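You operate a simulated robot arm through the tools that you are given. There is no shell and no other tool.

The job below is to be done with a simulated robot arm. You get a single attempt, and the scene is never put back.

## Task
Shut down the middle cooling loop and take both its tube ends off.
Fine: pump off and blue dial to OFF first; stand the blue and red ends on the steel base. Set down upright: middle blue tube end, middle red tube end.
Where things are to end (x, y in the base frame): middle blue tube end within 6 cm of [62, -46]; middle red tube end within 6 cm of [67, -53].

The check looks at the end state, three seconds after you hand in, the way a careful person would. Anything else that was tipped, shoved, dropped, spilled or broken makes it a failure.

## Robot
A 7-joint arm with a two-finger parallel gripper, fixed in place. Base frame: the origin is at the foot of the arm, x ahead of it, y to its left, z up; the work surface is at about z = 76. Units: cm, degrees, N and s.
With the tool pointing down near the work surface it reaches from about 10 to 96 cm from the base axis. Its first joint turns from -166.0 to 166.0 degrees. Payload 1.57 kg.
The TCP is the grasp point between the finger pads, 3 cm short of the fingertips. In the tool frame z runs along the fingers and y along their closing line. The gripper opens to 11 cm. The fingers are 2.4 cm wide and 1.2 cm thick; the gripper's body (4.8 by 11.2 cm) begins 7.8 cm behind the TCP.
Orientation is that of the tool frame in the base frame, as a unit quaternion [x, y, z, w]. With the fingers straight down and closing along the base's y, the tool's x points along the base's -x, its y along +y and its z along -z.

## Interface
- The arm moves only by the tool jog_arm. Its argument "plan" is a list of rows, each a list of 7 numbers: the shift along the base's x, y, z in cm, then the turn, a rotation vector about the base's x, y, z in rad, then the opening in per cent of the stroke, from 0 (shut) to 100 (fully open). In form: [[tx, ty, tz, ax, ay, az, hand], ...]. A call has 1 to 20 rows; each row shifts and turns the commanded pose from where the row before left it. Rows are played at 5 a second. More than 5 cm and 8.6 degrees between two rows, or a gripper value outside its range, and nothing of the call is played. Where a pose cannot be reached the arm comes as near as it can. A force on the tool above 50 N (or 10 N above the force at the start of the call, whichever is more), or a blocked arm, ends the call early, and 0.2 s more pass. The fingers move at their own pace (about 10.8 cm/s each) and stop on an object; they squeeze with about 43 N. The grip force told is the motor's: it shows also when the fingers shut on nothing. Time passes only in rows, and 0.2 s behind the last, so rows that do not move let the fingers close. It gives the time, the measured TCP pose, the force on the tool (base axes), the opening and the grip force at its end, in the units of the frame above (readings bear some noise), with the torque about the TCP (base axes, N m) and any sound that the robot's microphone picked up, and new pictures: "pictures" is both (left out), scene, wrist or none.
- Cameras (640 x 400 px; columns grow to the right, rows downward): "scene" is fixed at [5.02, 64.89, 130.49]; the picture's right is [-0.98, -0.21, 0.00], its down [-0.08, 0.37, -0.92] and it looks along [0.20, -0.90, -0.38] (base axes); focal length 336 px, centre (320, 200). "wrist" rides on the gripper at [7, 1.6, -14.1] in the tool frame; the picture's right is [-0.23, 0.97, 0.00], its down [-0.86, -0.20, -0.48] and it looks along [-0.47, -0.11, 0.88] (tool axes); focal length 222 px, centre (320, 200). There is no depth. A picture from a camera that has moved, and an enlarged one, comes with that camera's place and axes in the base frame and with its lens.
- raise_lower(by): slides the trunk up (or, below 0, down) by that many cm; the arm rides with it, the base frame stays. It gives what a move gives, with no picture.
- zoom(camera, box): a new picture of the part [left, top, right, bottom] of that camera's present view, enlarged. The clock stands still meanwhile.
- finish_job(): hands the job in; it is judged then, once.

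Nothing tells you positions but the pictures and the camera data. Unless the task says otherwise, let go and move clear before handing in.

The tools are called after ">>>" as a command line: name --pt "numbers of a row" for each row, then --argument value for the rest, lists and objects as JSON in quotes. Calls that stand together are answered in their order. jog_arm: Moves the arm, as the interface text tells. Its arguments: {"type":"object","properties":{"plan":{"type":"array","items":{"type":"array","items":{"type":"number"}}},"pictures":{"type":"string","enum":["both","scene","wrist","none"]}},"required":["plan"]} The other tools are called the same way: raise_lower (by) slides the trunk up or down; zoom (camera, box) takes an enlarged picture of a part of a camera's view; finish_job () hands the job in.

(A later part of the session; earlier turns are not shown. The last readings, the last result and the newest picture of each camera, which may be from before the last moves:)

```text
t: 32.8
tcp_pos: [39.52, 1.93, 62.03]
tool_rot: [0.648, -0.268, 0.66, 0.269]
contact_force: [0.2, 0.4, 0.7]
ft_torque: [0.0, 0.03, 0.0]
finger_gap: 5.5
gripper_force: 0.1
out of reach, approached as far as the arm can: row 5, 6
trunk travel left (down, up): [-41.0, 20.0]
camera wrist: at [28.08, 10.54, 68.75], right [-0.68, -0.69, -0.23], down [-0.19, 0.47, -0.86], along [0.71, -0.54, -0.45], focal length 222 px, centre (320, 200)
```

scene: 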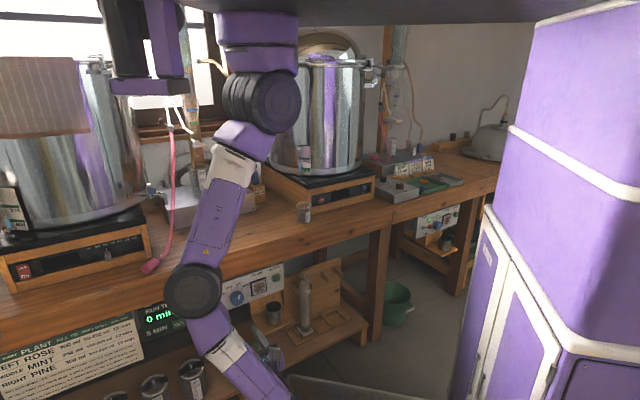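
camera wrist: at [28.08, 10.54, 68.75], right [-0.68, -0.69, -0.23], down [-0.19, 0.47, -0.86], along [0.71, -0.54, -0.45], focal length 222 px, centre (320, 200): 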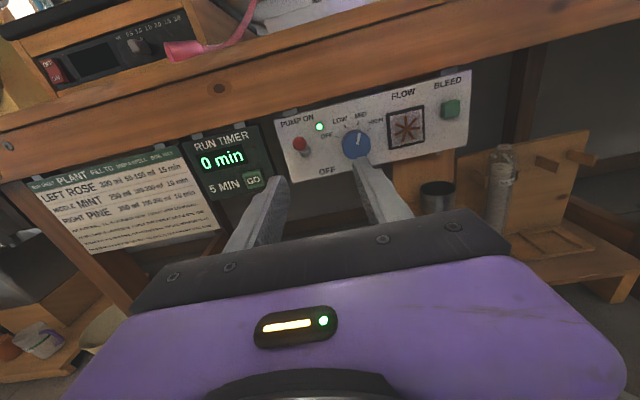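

The hand is horizontal and faces the panel, with the toggle, dial and labels all in view. I'll zoom in on the panel from both cameras to locate them precisely.

>>> zoom --camera "wrist" --box '[270, 60, 480, 190]'

>>> zoom --camera "scene" --box '[100, 0, 300, 120]'

```text
3.05 times, centred on (375, 125) of wrist
camera zoom: at [28.08, 10.54, 68.75], right [-0.68, -0.69, -0.23], down [-0.19, 0.47, -0.86], along [0.71, -0.54, -0.45], focal length 677 px, centre (152, 429)
```

zoom: 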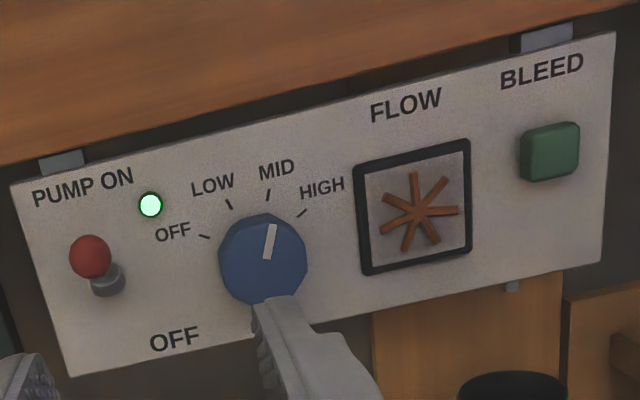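

```text
3.20 times, centred on (200, 60) of scene
camera zoom: at [5.02, 64.89, 130.49], right [-0.98, -0.21, 0.0], down [-0.08, 0.37, -0.92], along [0.2, -0.9, -0.38], focal length 1074 px, centre (704, 648)
```

zoom: 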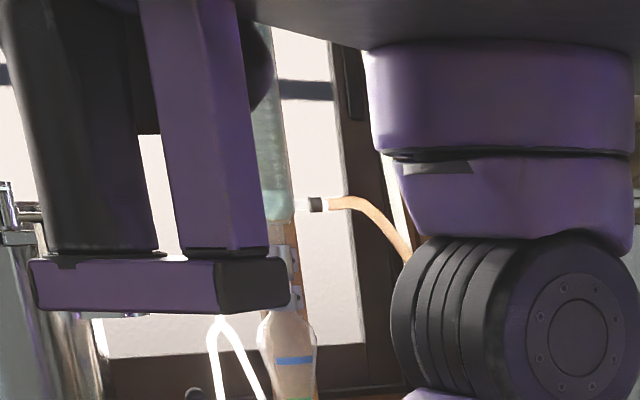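

From the zoomed views I put the dial face centre at about (51, -16.7, 59), pointing at MID, and the toggle ball at about (55, -9.1, 62), with the panel plane behind both. The wrist is bent too hard here, so I'll swing the elbow further round behind the hand by tipping down, retreating, and re-levelling.

>>> jog_arm --pt "-1.5 1 0.5 0.0926 0.0926 0 50" --pt "-1.5 1 0.5 0.0926 0.0926 0 50" --pt "-1.5 1 0.5 0.0926 0.0926 0 50" --pt "-1.5 1 0.5 0.0926 0.0926 0 50" --pt "-1.5 1 0.5 0.0926 0.0926 0 50" --pt "-2 0.5 0.5 0.0926 0.0926 0 50" --pt "-2.5 0.3 0 0 0 0 50" --pt "-2.5 0.3 0 0 0 0 50" --pt "-2.5 0 0 0 0 0 50" --pt "-2.5 0 0 0 0 0 50" --pictures "scene"

```text
t: 35.0
tcp_pos: [19.84, 8.07, 65.15]
tool_rot: [0.851, -0.354, 0.36, 0.145]
contact_force: [-0.2, -0.2, -0.9]
ft_torque: [0.01, -0.02, -0.02]
finger_gap: 5.49
gripper_force: 0.1
trunk travel left (down, up): [-41.0, 20.0]
```

scene: 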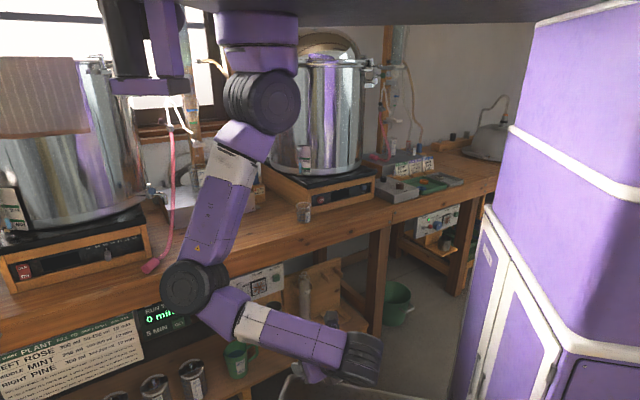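

The elbow stayed out on the +x side. I'll stretch the arm back into the aisle to straighten it, so it can fold again with the elbow behind the hand.

>>> jog_arm --pt "-0.5 3.5 0.5 0 0 0 50" --pt "-0.5 3.5 0.5 0 0 0 50" --pt "-0.5 3.5 0.5 0 0 0 50" --pt "-0.5 3.5 0.5 0 0 0 50" --pt "-0.5 3.5 0.5 0 0 0 50" --pt "-0.5 3.5 0.5 0 0 0 50" --pt "-0.5 3.5 0.5 0 0 0 50" --pictures "both"

```text
t: 36.6
tcp_pos: [16.34, 32.53, 68.64]
tool_rot: [0.851, -0.353, 0.36, 0.147]
contact_force: [0.2, -0.2, -0.3]
ft_torque: [-0.03, 0.02, 0.01]
finger_gap: 5.47
gripper_force: 0.0
trunk travel left (down, up): [-41.0, 20.0]
camera wrist: at [11.41, 34.85, 83.37], right [-0.8, -0.58, -0.17], down [-0.52, 0.81, -0.28], along [0.3, -0.13, -0.95], focal length 222 px, centre (320, 200)
```

scene: 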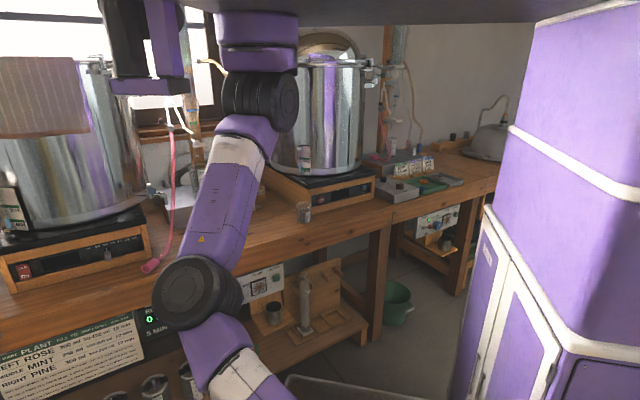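
wrist: 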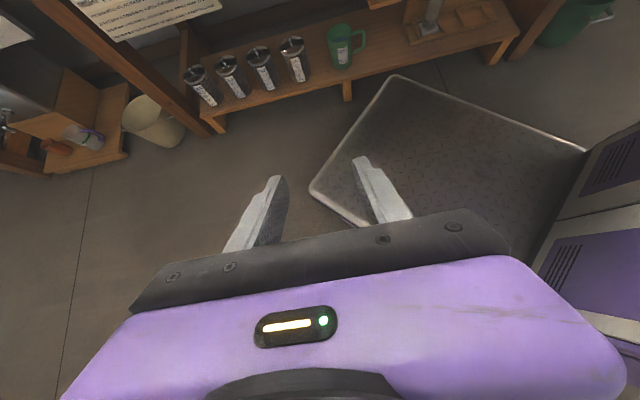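

The arm re-folds better if I approach from the left of the panel. I'll come back along the aisle, close the fingers, and line the tip up in front of the toggle, pitched about 20° down.

>>> jog_arm --pt "3.6 -2.3 0 0 0 0 0" --pt "3.6 -2.3 0 0 0 0 0" --pt "3.6 -2.3 0 0 0 0 0" --pt "3.6 -2.3 0 0 0 0 0" --pt "3.6 -2.3 0 0 0 0 0" --pt "3.6 -2.3 0 0 0 0 0" --pt "3.6 -2.3 0 0 0 0 0" --pt "3.6 -2.3 0 0 0 0 0" --pt "0.9 -3 -0.5 -0.077 -0.077 0 0" --pt "0.9 -3 -0.5 -0.077 -0.077 0 0" --pt "0.9 -3 -0.5 -0.077 -0.077 0 0" --pt "0.9 -3 -0.5 -0.077 -0.077 0 0"

```text
t: 39.2
tcp_pos: [40.84, 4.07, 58.37]
tool_rot: [0.753, -0.312, 0.537, 0.218]
contact_force: [-0.3, 0.3, 0.8]
ft_torque: [0.03, 0.0, -0.01]
finger_gap: 0.0
gripper_force: 21.5
out of reach, approached as far as the arm can: row 11, 12
trunk travel left (down, up): [-41.0, 20.0]
camera wrist: at [31.76, 10.51, 69.61], right [-0.74, -0.64, -0.22], down [-0.38, 0.66, -0.65], along [0.56, -0.4, -0.73], focal length 222 px, centre (320, 200)
```

scene: 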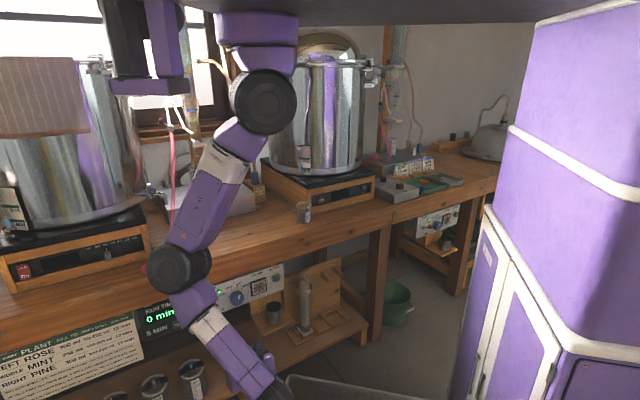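
wrist: 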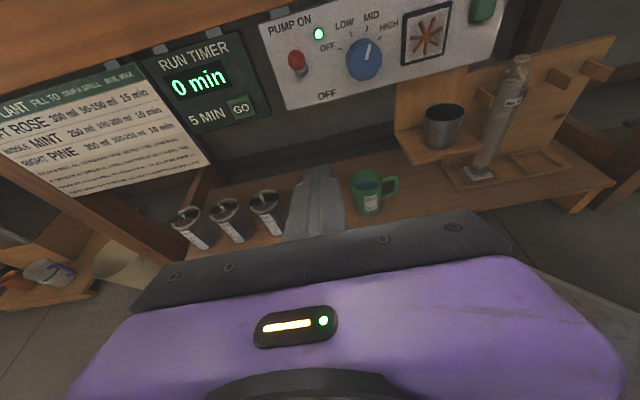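

The hand keeps getting stuck with its orientation exact but its position off, which points to a wrist roll joint at its limit. I'll roll the hand 90° back about its own axis while clear of everything, then retry the move.

>>> jog_arm --pt "0 0 0 0.0954 -0.0954 -0.0472 0" --pt "0 0 0 0.0954 -0.0954 -0.0472 0" --pt "0 0 0 0.0954 -0.0954 -0.0472 0" --pt "0 0 0 0.0954 -0.0954 -0.0472 0" --pt "0 0 0 0.0954 -0.0954 -0.0472 0" --pt "0 0 0 0.0954 -0.0954 -0.0472 0" --pt "0 0 0 0.0954 -0.0954 -0.0472 0" --pt "0 0 0 0.0954 -0.0954 -0.0472 0" --pt "0 0 0 0.0954 -0.0954 -0.0472 0" --pt "0 0 0 0.0954 -0.0954 -0.0472 0" --pt "0 0 0 0.0954 -0.0954 -0.0472 0" --pt "1.5 0 1 0 0 0 0" --pt "1.5 0 1 0 0 0 0" --pt "1.5 0 1 0 0 0 0" --pt "1.5 0 1 0 0 0 0"

```text
t: 42.4
tcp_pos: [42.72, 4.19, 59.08]
tool_rot: [-0.309, 0.752, -0.537, 0.225]
contact_force: [0.3, -0.9, 0.3]
ft_torque: [-0.01, 0.0, -0.01]
finger_gap: 0.01
gripper_force: 21.6
out of reach, approached as far as the arm can: row 13, 14, 15
trunk travel left (down, up): [-41.0, 20.0]
camera wrist: at [28.02, 8.95, 61.96], right [-0.06, 0.39, -0.92], down [0.33, 0.88, 0.35], along [0.94, -0.28, -0.18], focal length 222 px, centre (320, 200)
```

scene: 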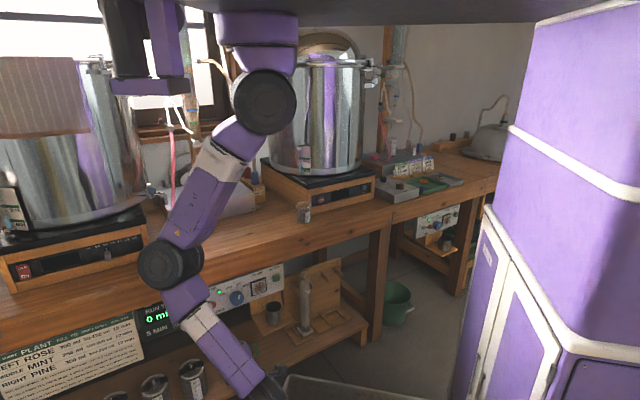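
wrist: 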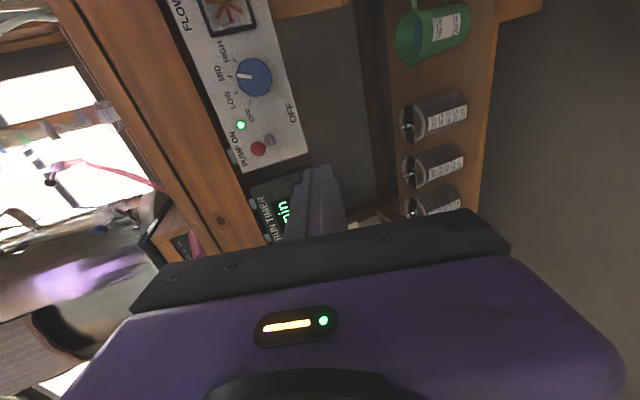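

Rolling the hand worked but made no difference, so the limit is the wrist bend caused by the elbow sitting on the +x side. I'll point the hand down and stretch far back into the empty aisle so the elbow swings round behind.

>>> jog_arm --pt "-1.9 4.2 1 0.096 0.096 0 0" --pt "-1.9 4.2 1 0.096 0.096 0 0" --pt "-1.9 4.2 1 0.096 0.096 0 0" --pt "-1.9 4.2 1 0.096 0.096 0 0" --pt "-1.9 4.2 1 0.096 0.096 0 0" --pt "-1.9 4.2 1 0.096 0.096 0 0" --pt "-1.9 4.2 1 0.096 0.096 0 0" --pt "-1.9 4.2 1 0.096 0.096 0 0" --pt "-1.9 4.2 1 0.096 0.096 0 0" --pt "-3 3 1 0 0 0 0" --pt "-3 3 1 0 0 0 0" --pt "-3 3 1 0 0 0 0" --pt "-3 3 0 0 0 0 0"

```text
t: 45.2
tcp_pos: [13.78, 53.86, 70.92]
tool_rot: [-0.379, 0.925, -0.008, 0.004]
contact_force: [-0.2, -0.6, 0.7]
ft_torque: [0.0, 0.01, 0.0]
finger_gap: 0.01
gripper_force: 21.6
trunk travel left (down, up): [-41.0, 20.0]
camera wrist: at [7.41, 50.25, 85.02], right [-0.52, 0.85, -0.02], down [0.74, 0.46, 0.48], along [0.42, 0.24, -0.88], focal length 222 px, centre (320, 200)
```

scene: 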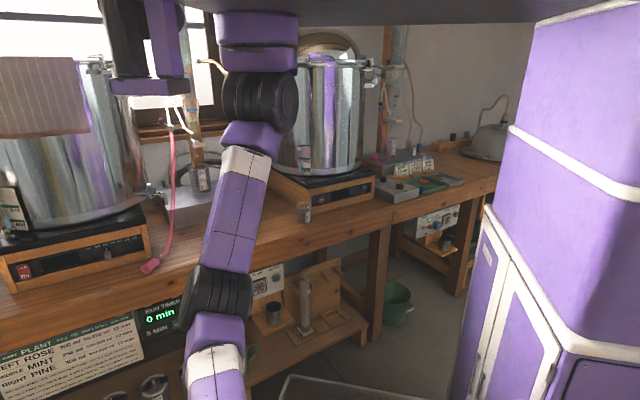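
wrist: 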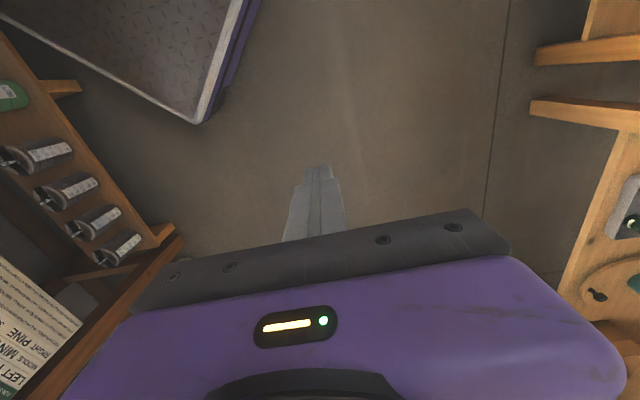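

There's other furniture further back, so I won't go that way. I'll sweep the stretched arm toward -x, which carries the shoulder further round, then retract toward the panel.

>>> jog_arm --pt "-3.4 -1 0 0 0 0 0" --pt "-3.4 -1 0 0 0 0 0" --pt "-3.4 -1.4 0 0 0 0 0" --pt "-3.4 -1.4 0 0 0 0 0" --pt "-3.4 -1.4 0 0 0 0 0"

```text
t: 46.4
tcp_pos: [-3.31, 47.77, 70.96]
tool_rot: [-0.379, 0.925, -0.008, 0.004]
contact_force: [0.4, 0.0, -0.2]
ft_torque: [-0.01, 0.04, 0.0]
finger_gap: 0.0
gripper_force: 21.0
trunk travel left (down, up): [-41.0, 20.0]
camera wrist: at [-9.63, 44.04, 84.98], right [-0.52, 0.85, -0.02], down [0.74, 0.46, 0.48], along [0.42, 0.24, -0.88], focal length 222 px, centre (320, 200)
```

scene: 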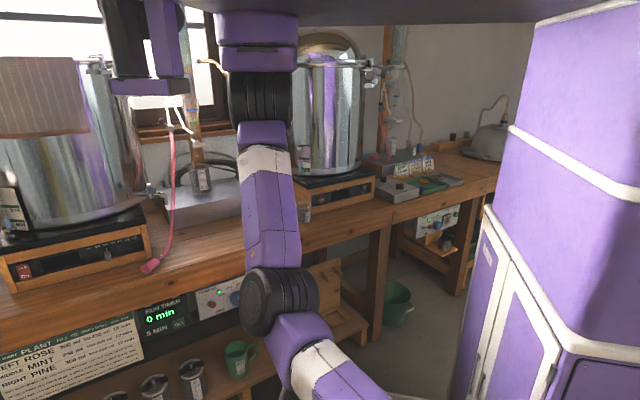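
wrist: 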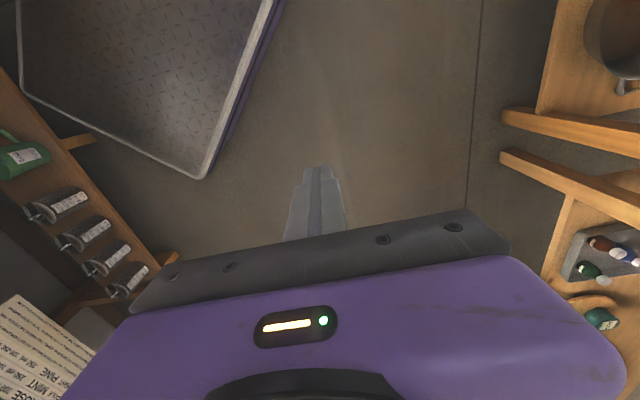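

The elbow now follows behind. I'll retract toward the panel while tipping the hand up halfway.

>>> jog_arm --pt "2.8 -3.3 -0.9 -0.0617 -0.0617 0 0" --pt "2.8 -3.3 -0.9 -0.0617 -0.0617 0 0" --pt "2.8 -3.3 -0.9 -0.0617 -0.0617 0 0" --pt "2.8 -3.3 -0.9 -0.0617 -0.0617 0 0" --pt "2.8 -3.3 -0.9 -0.0617 -0.0617 0 0" --pt "2.8 -3.3 -0.9 -0.0617 -0.0617 0 0" --pt "2.8 -3.3 -0.9 -0.0617 -0.0617 0 0" --pt "2.8 -3.3 -0.9 -0.0617 -0.0617 0 0" --pt "2.8 -3.3 -0.9 -0.0617 -0.0617 0 0"

```text
t: 48.4
tcp_pos: [21.83, 17.91, 63.08]
tool_rot: [-0.349, 0.851, -0.361, 0.152]
contact_force: [-0.3, -0.1, -0.8]
ft_torque: [0.02, -0.02, -0.03]
finger_gap: 0.03
gripper_force: 21.7
trunk travel left (down, up): [-41.0, 20.0]
camera wrist: at [8.92, 20.94, 71.52], right [-0.31, 0.64, -0.7], down [0.46, 0.75, 0.48], along [0.83, -0.17, -0.53], focal length 222 px, centre (320, 200)
```

scene: 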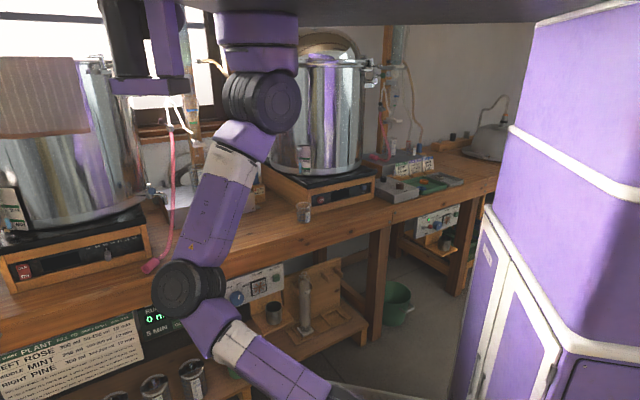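
wrist: 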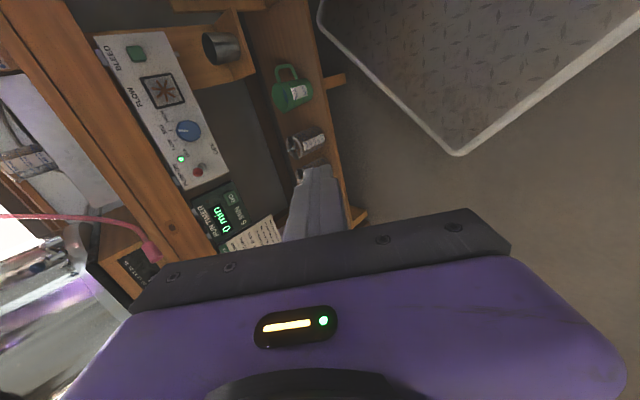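

The elbow folded back to the +x side again. Since it always lags on that side, I'll carry the wrist on round to the -x side of the shoulder, which should put the elbow behind the hand.

>>> jog_arm --pt "-3 -2 0 0 0 0 0" --pt "-3 -2 0 0 0 0 0" --pt "-3 -2 0 0 0 0 0" --pt "-3 -2 0 0 0 0 0" --pt "-3 -2 0 0 0 0 0" --pt "0.5 -3.5 0 0 0 0 0" --pt "0.5 -3.5 0 0 0 0 0" --pt "0.5 -3.5 0 0 0 0 0"

```text
t: 50.2
tcp_pos: [8.48, -2.42, 62.82]
tool_rot: [-0.349, 0.851, -0.361, 0.151]
contact_force: [0.1, 0.0, 1.0]
ft_torque: [0.01, 0.01, 0.0]
finger_gap: 0.0
gripper_force: 21.3
trunk travel left (down, up): [-41.0, 20.0]
camera wrist: at [-4.65, 0.57, 71.44], right [-0.31, 0.64, -0.7], down [0.46, 0.75, 0.48], along [0.83, -0.17, -0.53], focal length 222 px, centre (320, 200)
```

scene: 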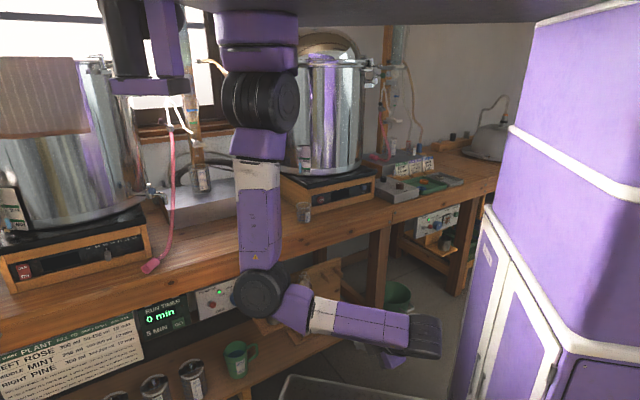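
wrist: 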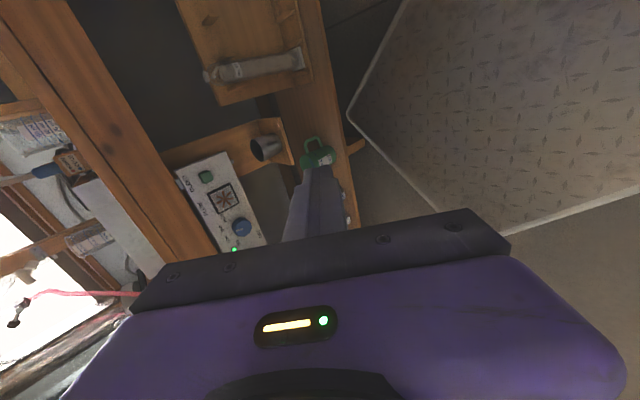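

The elbow is now behind at about (24, 23). I'll continue in front of the bench and tip the hand up to horizontal.

>>> jog_arm --pt "2.4 -3 0.5 -0.0926 -0.0926 0 0" --pt "2.4 -3 0.5 -0.0926 -0.0926 0 0" --pt "2.4 -3 0.5 -0.0926 -0.0926 0 0" --pt "2.4 -3 0.5 -0.0926 -0.0926 0 0" --pt "2.4 -3 0.5 -0.0926 -0.0926 0 0" --pt "2.4 -3 0.5 -0.0926 -0.0926 0 0"

```text
t: 51.6
tcp_pos: [22.78, -20.4, 66.06]
tool_rot: [0.265, -0.647, 0.66, -0.276]
contact_force: [-0.8, -0.4, 0.2]
ft_torque: [-0.03, 0.01, 0.0]
finger_gap: 0.0
gripper_force: 21.9
trunk travel left (down, up): [-41.0, 20.0]
camera wrist: at [7.86, -15.59, 63.96], right [0.18, 0.15, -0.97], down [0.26, 0.95, 0.19], along [0.95, -0.29, 0.13], focal length 222 px, centre (320, 200)
```

scene: 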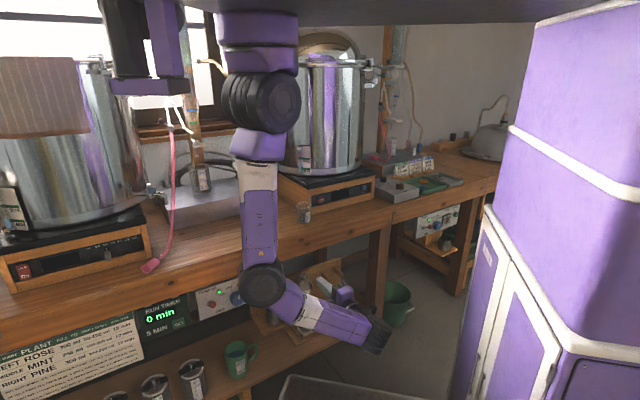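
wrist: 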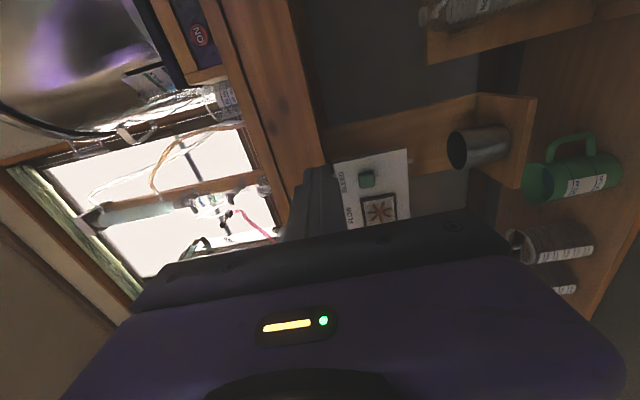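

The hand is horizontal with no reach trouble, pointing at the panel area. I'll slide left along the bench toward the toggle and dial, keeping the stand-off.

>>> jog_arm --pt "2 2 0 0 0 0 0" --pt "2 2 0 0 0 0 0" --pt "2 2 0 0 0 0 0" --pt "2 2 0 0 0 0 0" --pt "2 2 0 0 0 0 0" --pt "2 2 0 0 0 0 0" --pt "2 2 0 0 0 0 0" --pt "2 2 0 0 0 0 0"

```text
t: 53.4
tcp_pos: [32.83, -4.73, 65.76]
tool_rot: [0.267, -0.648, 0.658, -0.275]
contact_force: [0.0, 0.2, -0.1]
ft_torque: [0.02, -0.02, 0.01]
finger_gap: 0.03
gripper_force: 21.9
out of reach, approached as far as the arm can: row 4, 5, 6, 7, 8
trunk travel left (down, up): [-41.0, 20.0]
camera wrist: at [17.86, 0.18, 63.71], right [0.18, 0.15, -0.97], down [0.26, 0.95, 0.2], along [0.95, -0.29, 0.13], focal length 222 px, centre (320, 200)
```

scene: 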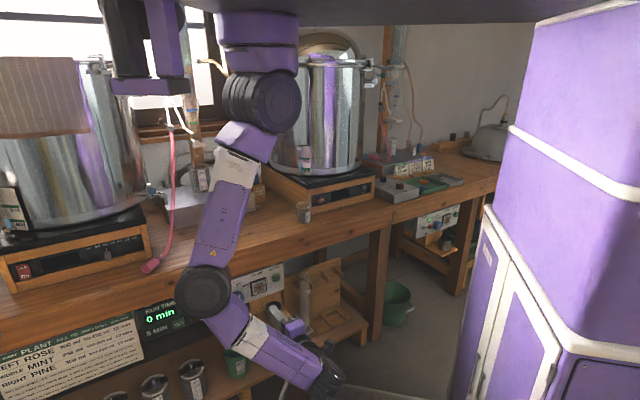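
wrist: 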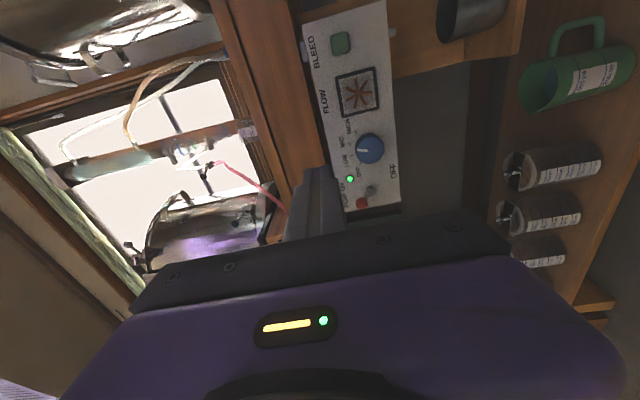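

The wrist-bend limit bites when I slide along too far back. I'll go back right and instead close in toward the panel first, then slide left with the wrist nearly under the shoulder.

>>> jog_arm --pt "-2 -3.1 0 0 0 0 0" --pt "-2 -3.1 0 0 0 0 0" --pt "-2 -3.1 0 0 0 0 0" --pt "-2 -3.1 0 0 0 0 0" --pt "-2 -3.1 0 0 0 0 0" --pt "2.4 0.24 0 0 0 0 0" --pt "2.4 0.24 0 0 0 0 0" --pt "2.4 0.24 0 0 0 0 0" --pt "2.4 0.24 0 0 0 0 0" --pt "2.4 0.24 0 0 0 0 0" --pt "2.4 0.24 0 0 0 0 0" --pt "2.4 0.24 0 0 0 0 0"

```text
t: 56.0
tcp_pos: [28.53, -19.66, 65.88]
tool_rot: [0.266, -0.648, 0.658, -0.276]
contact_force: [-0.3, 0.2, 0.6]
ft_torque: [0.01, -0.02, 0.01]
finger_gap: 0.0
gripper_force: 21.7
out of reach, approached as far as the arm can: row 8, 9, 10, 11, 12
trunk travel left (down, up): [-41.0, 20.0]
camera wrist: at [13.76, -14.81, 63.78], right [0.18, 0.15, -0.97], down [0.26, 0.95, 0.2], along [0.95, -0.29, 0.13], focal length 222 px, centre (320, 200)
```

scene: 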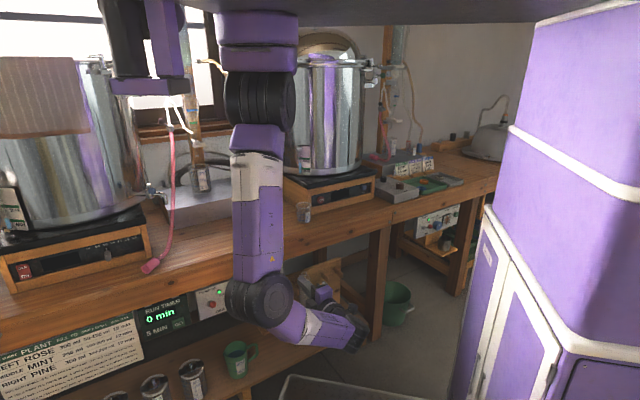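
wrist: 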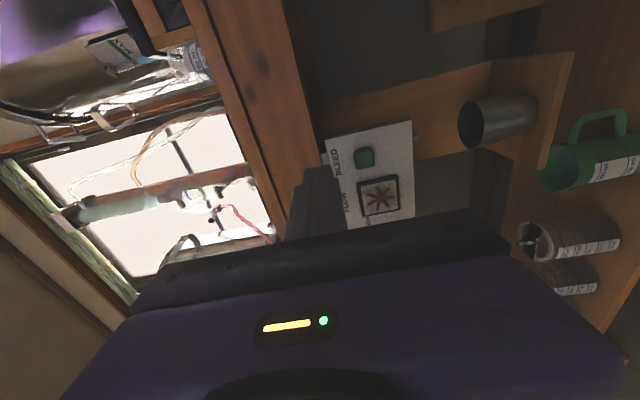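

All the stuck positions lie on a ring about 22 cm around the shoulder axis, so the upper arm looks like it's at its lower limit. A lower trunk should relax that. First I'll lower a few cm and check how far the hanging carriage parts are from the bench items.

>>> raise_lower --by -4

>>> zoom --camera "scene" --box '[0, 0, 640, 400]'

>>> zoom --camera "scene" --box '[90, 0, 310, 140]'

```text
t: 56.9
tcp_pos: [28.65, -19.71, 61.9]
tool_rot: [0.267, -0.648, 0.658, -0.276]
contact_force: [0.5, 0.2, 1.1]
ft_torque: [0.02, 0.03, 0.03]
finger_gap: 0.03
gripper_force: 21.1
trunk travel left (down, up): [-37.0, 24.0]
```

```text
1.00 times, centred on (320, 200) of scene (not enlarged: the box is as wide or as high as the picture)
camera zoom: at [5.02, 64.89, 130.49], right [-0.98, -0.21, 0.0], down [-0.08, 0.37, -0.92], along [0.2, -0.9, -0.38], focal length 336 px, centre (320, 200)
```

zoom: 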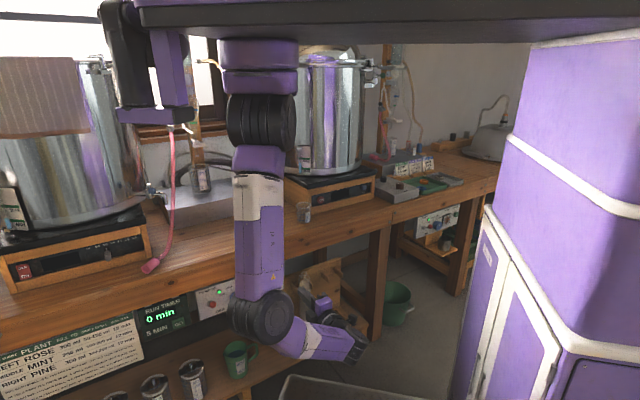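

```text
2.86 times, centred on (200, 70) of scene
camera zoom: at [5.02, 64.89, 130.49], right [-0.98, -0.21, 0.0], down [-0.08, 0.37, -0.92], along [0.2, -0.9, -0.38], focal length 958 px, centre (663, 571)
```

zoom: 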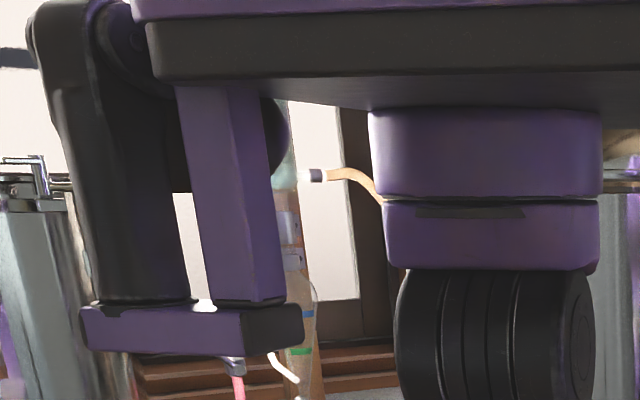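

The hanging parts are over the aisle, around (41, 20), well clear of the bench items, so more trunk lowering is safe. I'll raise the hand relative to the carriage first, then lower the trunk by the same amount.

>>> jog_arm --pt "-0.5 0.5 3 0 0 0 0" --pt "-0.5 0.5 3 0 0 0 0" --pt "-0.5 0.5 3 0 0 0 0" --pt "-0.5 0.5 3 0 0 0 0" --pt "-0.5 0.5 3 0 0 0 0" --pt "-0.5 0.5 3 0 0 0 0" --pictures "none"

>>> raise_lower --by -18

>>> jog_arm --pt "1.5 0 0 0 0 0 0" --pt "1.5 0 0 0 0 0 0" --pt "1.5 0 0 0 0 0 0" --pt "1.5 0 0 0 0 0 0" --pt "1.5 0 0 0 0 0 0" --pt "1.5 0 0 0 0 0 0"

```text
t: 58.3
tcp_pos: [25.38, -16.73, 79.79]
tool_rot: [0.266, -0.647, 0.659, -0.276]
contact_force: [-0.3, 0.4, -1.0]
ft_torque: [0.01, -0.04, -0.01]
finger_gap: 0.01
gripper_force: 20.7
out of reach, approached as far as the arm can: row 1
trunk travel left (down, up): [-37.0, 24.0]
```

```text
t: 60.3
tcp_pos: [25.33, -16.61, 61.78]
tool_rot: [0.266, -0.648, 0.658, -0.276]
contact_force: [0.9, -0.2, 0.6]
ft_torque: [-0.02, -0.01, 0.0]
finger_gap: 0.0
gripper_force: 21.7
trunk travel left (down, up): [-19.0, 42.0]
```

```text
t: 61.7
tcp_pos: [28.33, -16.67, 61.63]
tool_rot: [0.266, -0.647, 0.658, -0.277]
contact_force: [-0.5, 0.2, 0.1]
ft_torque: [-0.03, -0.01, 0.04]
finger_gap: 0.0
gripper_force: 21.2
out of reach, approached as far as the arm can: row 3, 4, 5, 6
trunk travel left (down, up): [-19.0, 42.0]
camera wrist: at [13.44, -11.73, 59.74], right [0.18, 0.15, -0.97], down [0.26, 0.95, 0.2], along [0.95, -0.29, 0.13], focal length 222 px, centre (320, 200)
```

scene: 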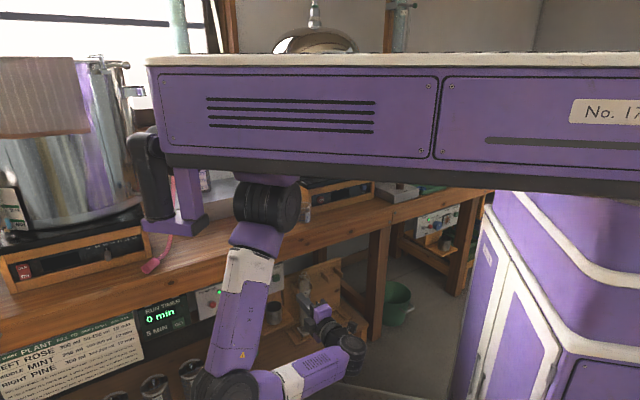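
wrist: 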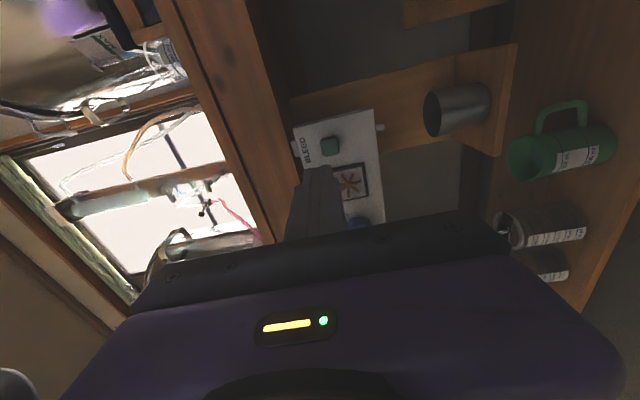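

That ring limit holds in this arm posture, so a square-on approach to the dial won't work. The natural approach is from the right: hand pointing about +x and downward, elbow on the -x side, as at the start. I'll raise the trunk fully and retrace my way back around.

>>> raise_lower --by 36

>>> jog_arm --pt "-2.8 2.6 -1 0.0926 0.0926 0 0" --pt "-2.8 2.6 -1 0.0926 0.0926 0 0" --pt "-2.8 2.6 -1 0.0926 0.0926 0 0" --pt "-2.8 2.6 -1 0.0926 0.0926 0 0" --pt "-2 3 -1 0.0926 0.0926 0 0" --pt "-2 3 -1 0.0926 0.0926 0 0" --pt "-2 3 -1 0.0926 0.0926 0 0" --pt "-1 3 -1 0.0926 0.0926 0 0" --pt "0 3 -2 0.0926 0.0926 0 0" --pt "0 3 -2 0.0926 0.0926 0 0" --pt "0 3 -2 0.0926 0.0926 0 0" --pt "1 3 -2 0.0926 0.0926 0 0"

```text
t: 65.2
tcp_pos: [28.39, -16.64, 97.7]
tool_rot: [0.266, -0.647, 0.658, -0.276]
contact_force: [0.7, -0.1, 0.1]
ft_torque: [0.01, 0.03, 0.0]
finger_gap: 0.0
gripper_force: 20.9
trunk travel left (down, up): [-55.0, 6.0]
```

```text
t: 67.8
tcp_pos: [11.15, 17.78, 81.84]
tool_rot: [-0.38, 0.925, -0.007, 0.003]
contact_force: [-0.4, 0.4, -0.1]
ft_torque: [0.0, -0.06, 0.0]
finger_gap: 0.0
gripper_force: 21.4
trunk travel left (down, up): [-55.0, 6.0]
camera wrist: at [4.8, 14.08, 95.83], right [-0.52, 0.85, -0.01], down [0.74, 0.46, 0.48], along [0.42, 0.24, -0.88], focal length 222 px, centre (320, 200)
```

scene: 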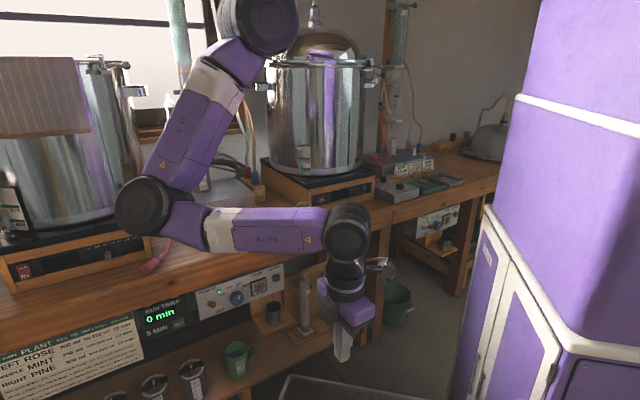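
wrist: 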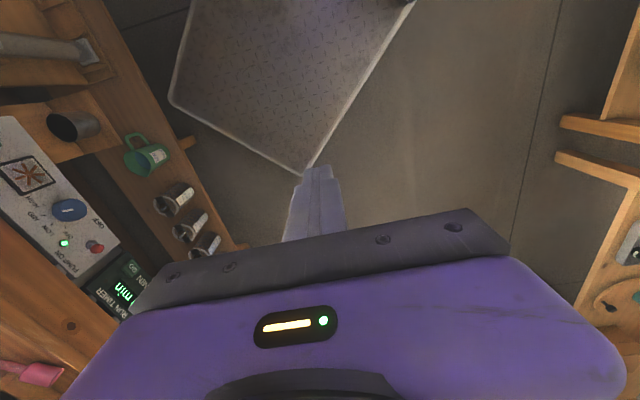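

The reversal works and the arm is in clear view. I'll carry the hand back around the aisle side toward +x, rolling it -90° and rising before it crosses the bench edge.

>>> jog_arm --pt "3.5 2.5 0 0 0 -0.121 0" --pt "3.5 2.5 0 0 0 -0.121 0" --pt "3.5 2.5 0 0 0 -0.121 0" --pt "3.5 2.5 0 0 0 -0.121 0" --pt "4.2 -1.2 0 0 0 -0.121 0" --pt "4.2 -1.2 0 0 0 -0.121 0" --pt "4.2 -1.2 0 0 0 -0.121 0" --pt "4.2 -1.2 0 0 0 -0.121 0" --pt "2.8 -2.8 3 0 0 -0.121 0" --pt "2.8 -2.8 3 0 0 -0.121 0" --pt "2.8 -2.8 3 0 0 -0.121 0" --pt "2.8 -2.8 3 0 0 -0.121 0" --pt "2.8 -2.8 3 0 0 -0.119 0"

```text
t: 70.6
tcp_pos: [55.94, 9.02, 96.8]
tool_rot: [0.386, 0.922, -0.011, -0.003]
contact_force: [0.3, 1.0, -0.4]
ft_torque: [0.0, -0.01, 0.0]
finger_gap: 0.02
gripper_force: 21.3
trunk travel left (down, up): [-55.0, 6.0]
camera wrist: at [52.27, 15.17, 110.85], right [0.85, 0.52, -0.02], down [0.46, -0.74, 0.48], along [0.24, -0.42, -0.88], focal length 222 px, centre (320, 200)
```

scene: 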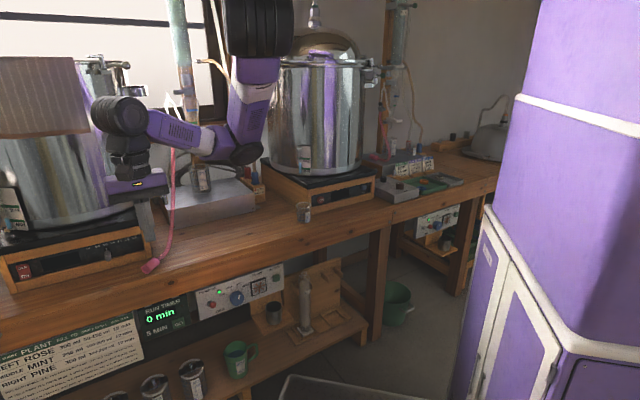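
wrist: 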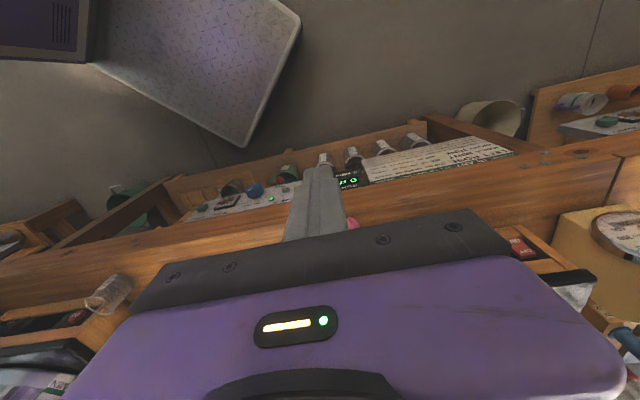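

The hand is at the left end now, high and clear. I'll continue over the front edge of the bench to (47, -26), back to the original arm side.

>>> jog_arm --pt "0.5 -3.5 0 0 0 0 0" --pt "0.5 -3.5 0 0 0 0 0" --pt "0.5 -3.5 0 0 0 0 0" --pt "0.5 -3.5 0 0 0 0 0" --pt "-0.7 -3 0 0 0 0 0" --pt "-0.7 -3 0 0 0 0 0" --pt "-0.7 -3 0 0 0 0 0" --pt "-2.2 -3 0 0 0 0 0" --pt "-2.2 -3 0 0 0 0 0" --pt "-2.2 -3 0 0 0 0 0" --pt "-2.2 -3 0 0 0 0 0"

```text
t: 73.0
tcp_pos: [47.13, -26.03, 96.77]
tool_rot: [0.385, 0.923, -0.008, -0.003]
contact_force: [-0.1, 0.4, 0.2]
ft_torque: [-0.02, 0.01, 0.02]
finger_gap: 0.0
gripper_force: 20.9
trunk travel left (down, up): [-55.0, 6.0]
camera wrist: at [43.44, -19.86, 110.82], right [0.85, 0.52, -0.02], down [0.47, -0.74, 0.48], along [0.24, -0.42, -0.88], focal length 222 px, centre (320, 200)
```

scene: 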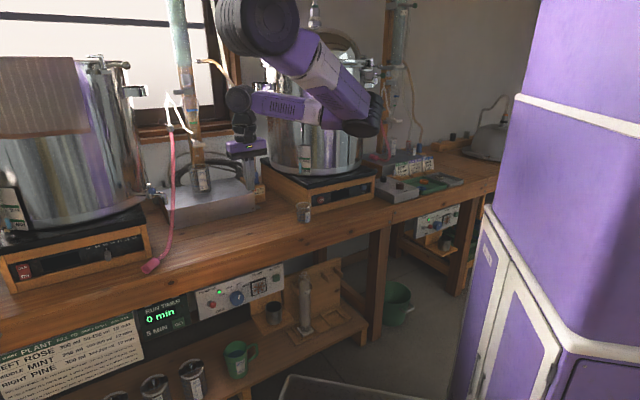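
wrist: 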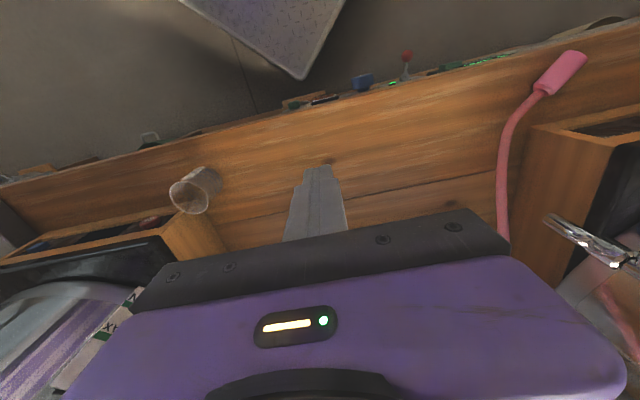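

The elbow is now on the -x side at about (12, -21, 116), the posture I want. I'll draw the hand back in front of the bench edge, then lower.

>>> jog_arm --pt "-2.7 0.6 -1 0 0 0 0" --pt "-2.7 0.6 -1 0 0 0 0" --pt "-2.7 0.6 -1 0 0 0 0" --pt "-2.7 0.6 -1 0 0 0 0" --pt "-2.7 0.6 -1 0 0 0 0" --pt "-2.7 0.6 -1 0 0 0 0" --pt "0 0 -2.5 0 0 0 0" --pt "0 0 -2.5 0 0 0 0" --pt "0 0 -2.5 0 0 0 0" --pt "0 0 -2.5 0 0 0 0"

```text
t: 75.2
tcp_pos: [30.8, -22.37, 80.71]
tool_rot: [0.385, 0.923, -0.008, -0.002]
contact_force: [-0.3, -0.4, -0.9]
ft_torque: [-0.03, -0.04, 0.01]
finger_gap: 0.03
gripper_force: 21.0
trunk travel left (down, up): [-55.0, 6.0]
camera wrist: at [27.23, -16.33, 94.72], right [0.85, 0.52, -0.02], down [0.46, -0.74, 0.48], along [0.24, -0.42, -0.88], focal length 222 px, centre (320, 200)
```

scene: 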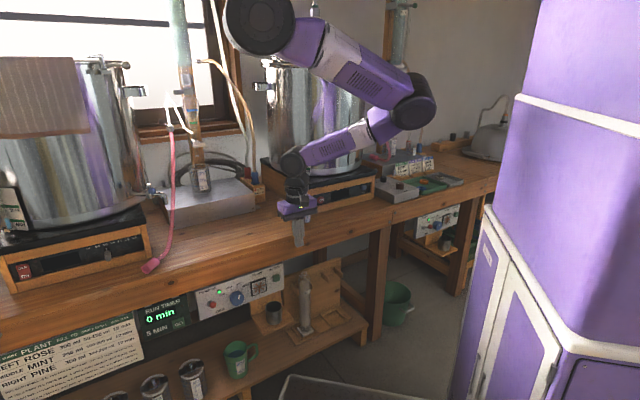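
wrist: 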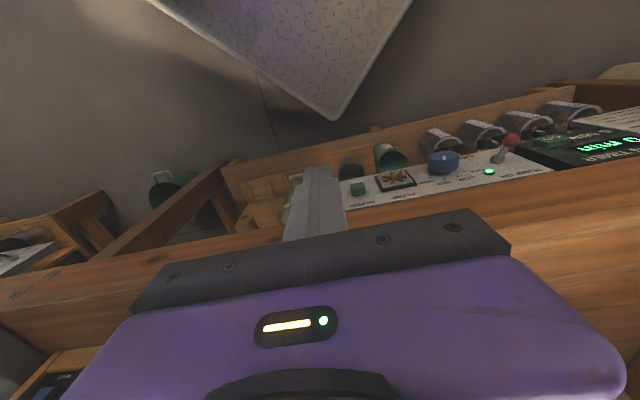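

This is the right posture: hand down in front of the bench edge with a clear view of the panel. I'll lower the trunk 29 cm, then tip the closed fingers toward the toggle, pointing left and down.

>>> raise_lower --by -29

>>> jog_arm --pt "2.2 1.1 1.2 0.0566 -0.1111 0 0" --pt "2.2 1.1 1.2 0.0566 -0.1111 0 0" --pt "2.2 1.1 1.2 0.0566 -0.1111 0 0" --pt "2.2 1.1 1.2 0.0566 -0.1111 0 0" --pt "2.2 1.1 1.2 0.0566 -0.1111 0 0" --pt "2.2 1.1 1.2 0.0566 -0.1111 0 0" --pt "2.2 1.1 1.2 0.0566 -0.1111 0 0"

```text
t: 78.1
tcp_pos: [30.88, -22.54, 51.67]
tool_rot: [0.386, 0.923, -0.008, -0.003]
contact_force: [0.1, -0.2, 0.3]
ft_torque: [0.01, 0.0, -0.04]
finger_gap: 0.01
gripper_force: 21.4
trunk travel left (down, up): [-26.0, 35.0]
```

```text
t: 79.7
tcp_pos: [46.18, -14.84, 60.13]
tool_rot: [0.353, 0.838, 0.314, 0.273]
contact_force: [0.6, 0.7, 0.7]
ft_torque: [0.01, 0.04, 0.01]
finger_gap: 0.0
gripper_force: 21.3
trunk travel left (down, up): [-26.0, 35.0]
camera wrist: at [33.12, -13.48, 68.79], right [0.55, 0.37, 0.75], down [0.11, -0.92, 0.37], along [0.83, -0.12, -0.54], focal length 222 px, centre (320, 200)
```

scene: 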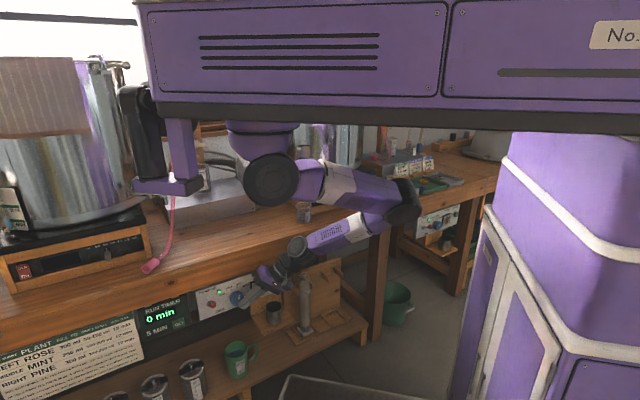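
wrist: 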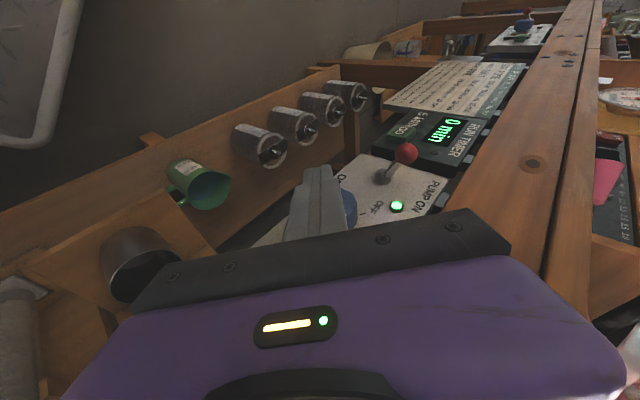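

No reach trouble here. The red ball is plainly visible at about (55.2, -9, 61.7), and the left station's panel beyond confirms this is the middle one. I'll lift slightly and slide the fingertip above the ball.

>>> jog_arm --pt "0 0 2.2 0 0 0 0" --pt "0 0 2.2 0 0 0 0" --pt "0 0 2.3 0 0 0 0" --pt "1.69 1.22 0 0 0 0 0" --pt "1.69 1.22 0 0 0 0 0" --pt "1.69 1.22 0 0 0 0 0" --pt "1.69 1.22 0 0 0 0 0"

>>> zoom --camera "wrist" --box '[240, 80, 480, 230]'

>>> zoom --camera "scene" --box '[180, 250, 300, 325]'

```text
t: 81.3
tcp_pos: [53.03, -9.87, 66.78]
tool_rot: [0.353, 0.839, 0.315, 0.271]
contact_force: [-0.6, 0.3, -0.6]
ft_torque: [0.0, -0.01, -0.01]
finger_gap: 0.02
gripper_force: 21.0
trunk travel left (down, up): [-26.0, 35.0]
camera wrist: at [39.92, -8.61, 75.57], right [0.55, 0.37, 0.75], down [0.11, -0.92, 0.37], along [0.83, -0.12, -0.54], focal length 222 px, centre (320, 200)
```

scene: 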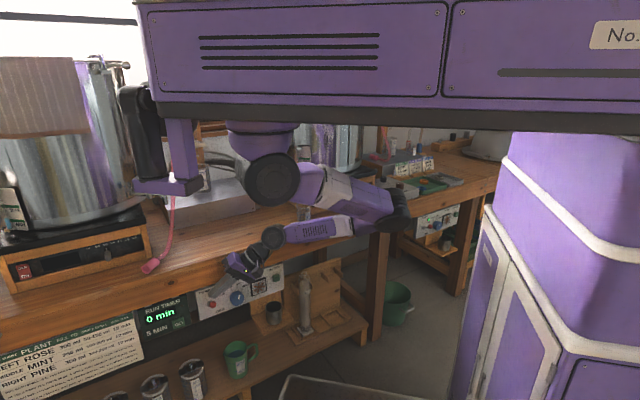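
wrist: 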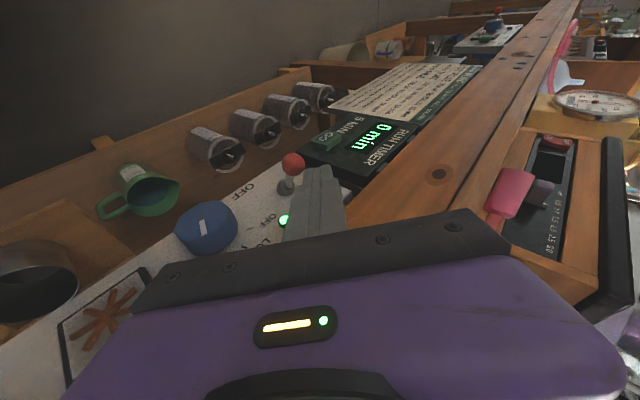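

```text
2.67 times, centred on (360, 155) of wrist
camera zoom: at [39.92, -8.61, 75.57], right [0.55, 0.37, 0.75], down [0.11, -0.92, 0.37], along [0.83, -0.12, -0.54], focal length 592 px, centre (213, 320)
```

zoom: 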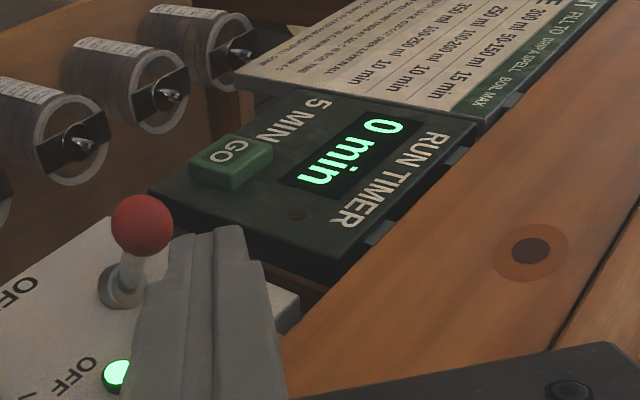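

```text
5.33 times, centred on (240, 288) of scene
camera zoom: at [5.02, 64.89, 130.49], right [-0.98, -0.21, 0.0], down [-0.08, 0.37, -0.92], along [0.2, -0.9, -0.38], focal length 1789 px, centre (747, -267)
```

zoom: 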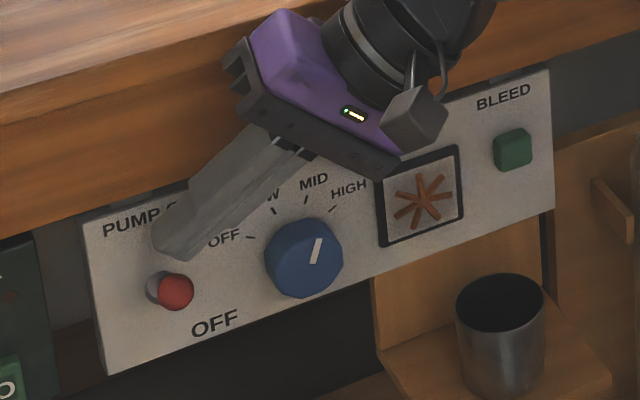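

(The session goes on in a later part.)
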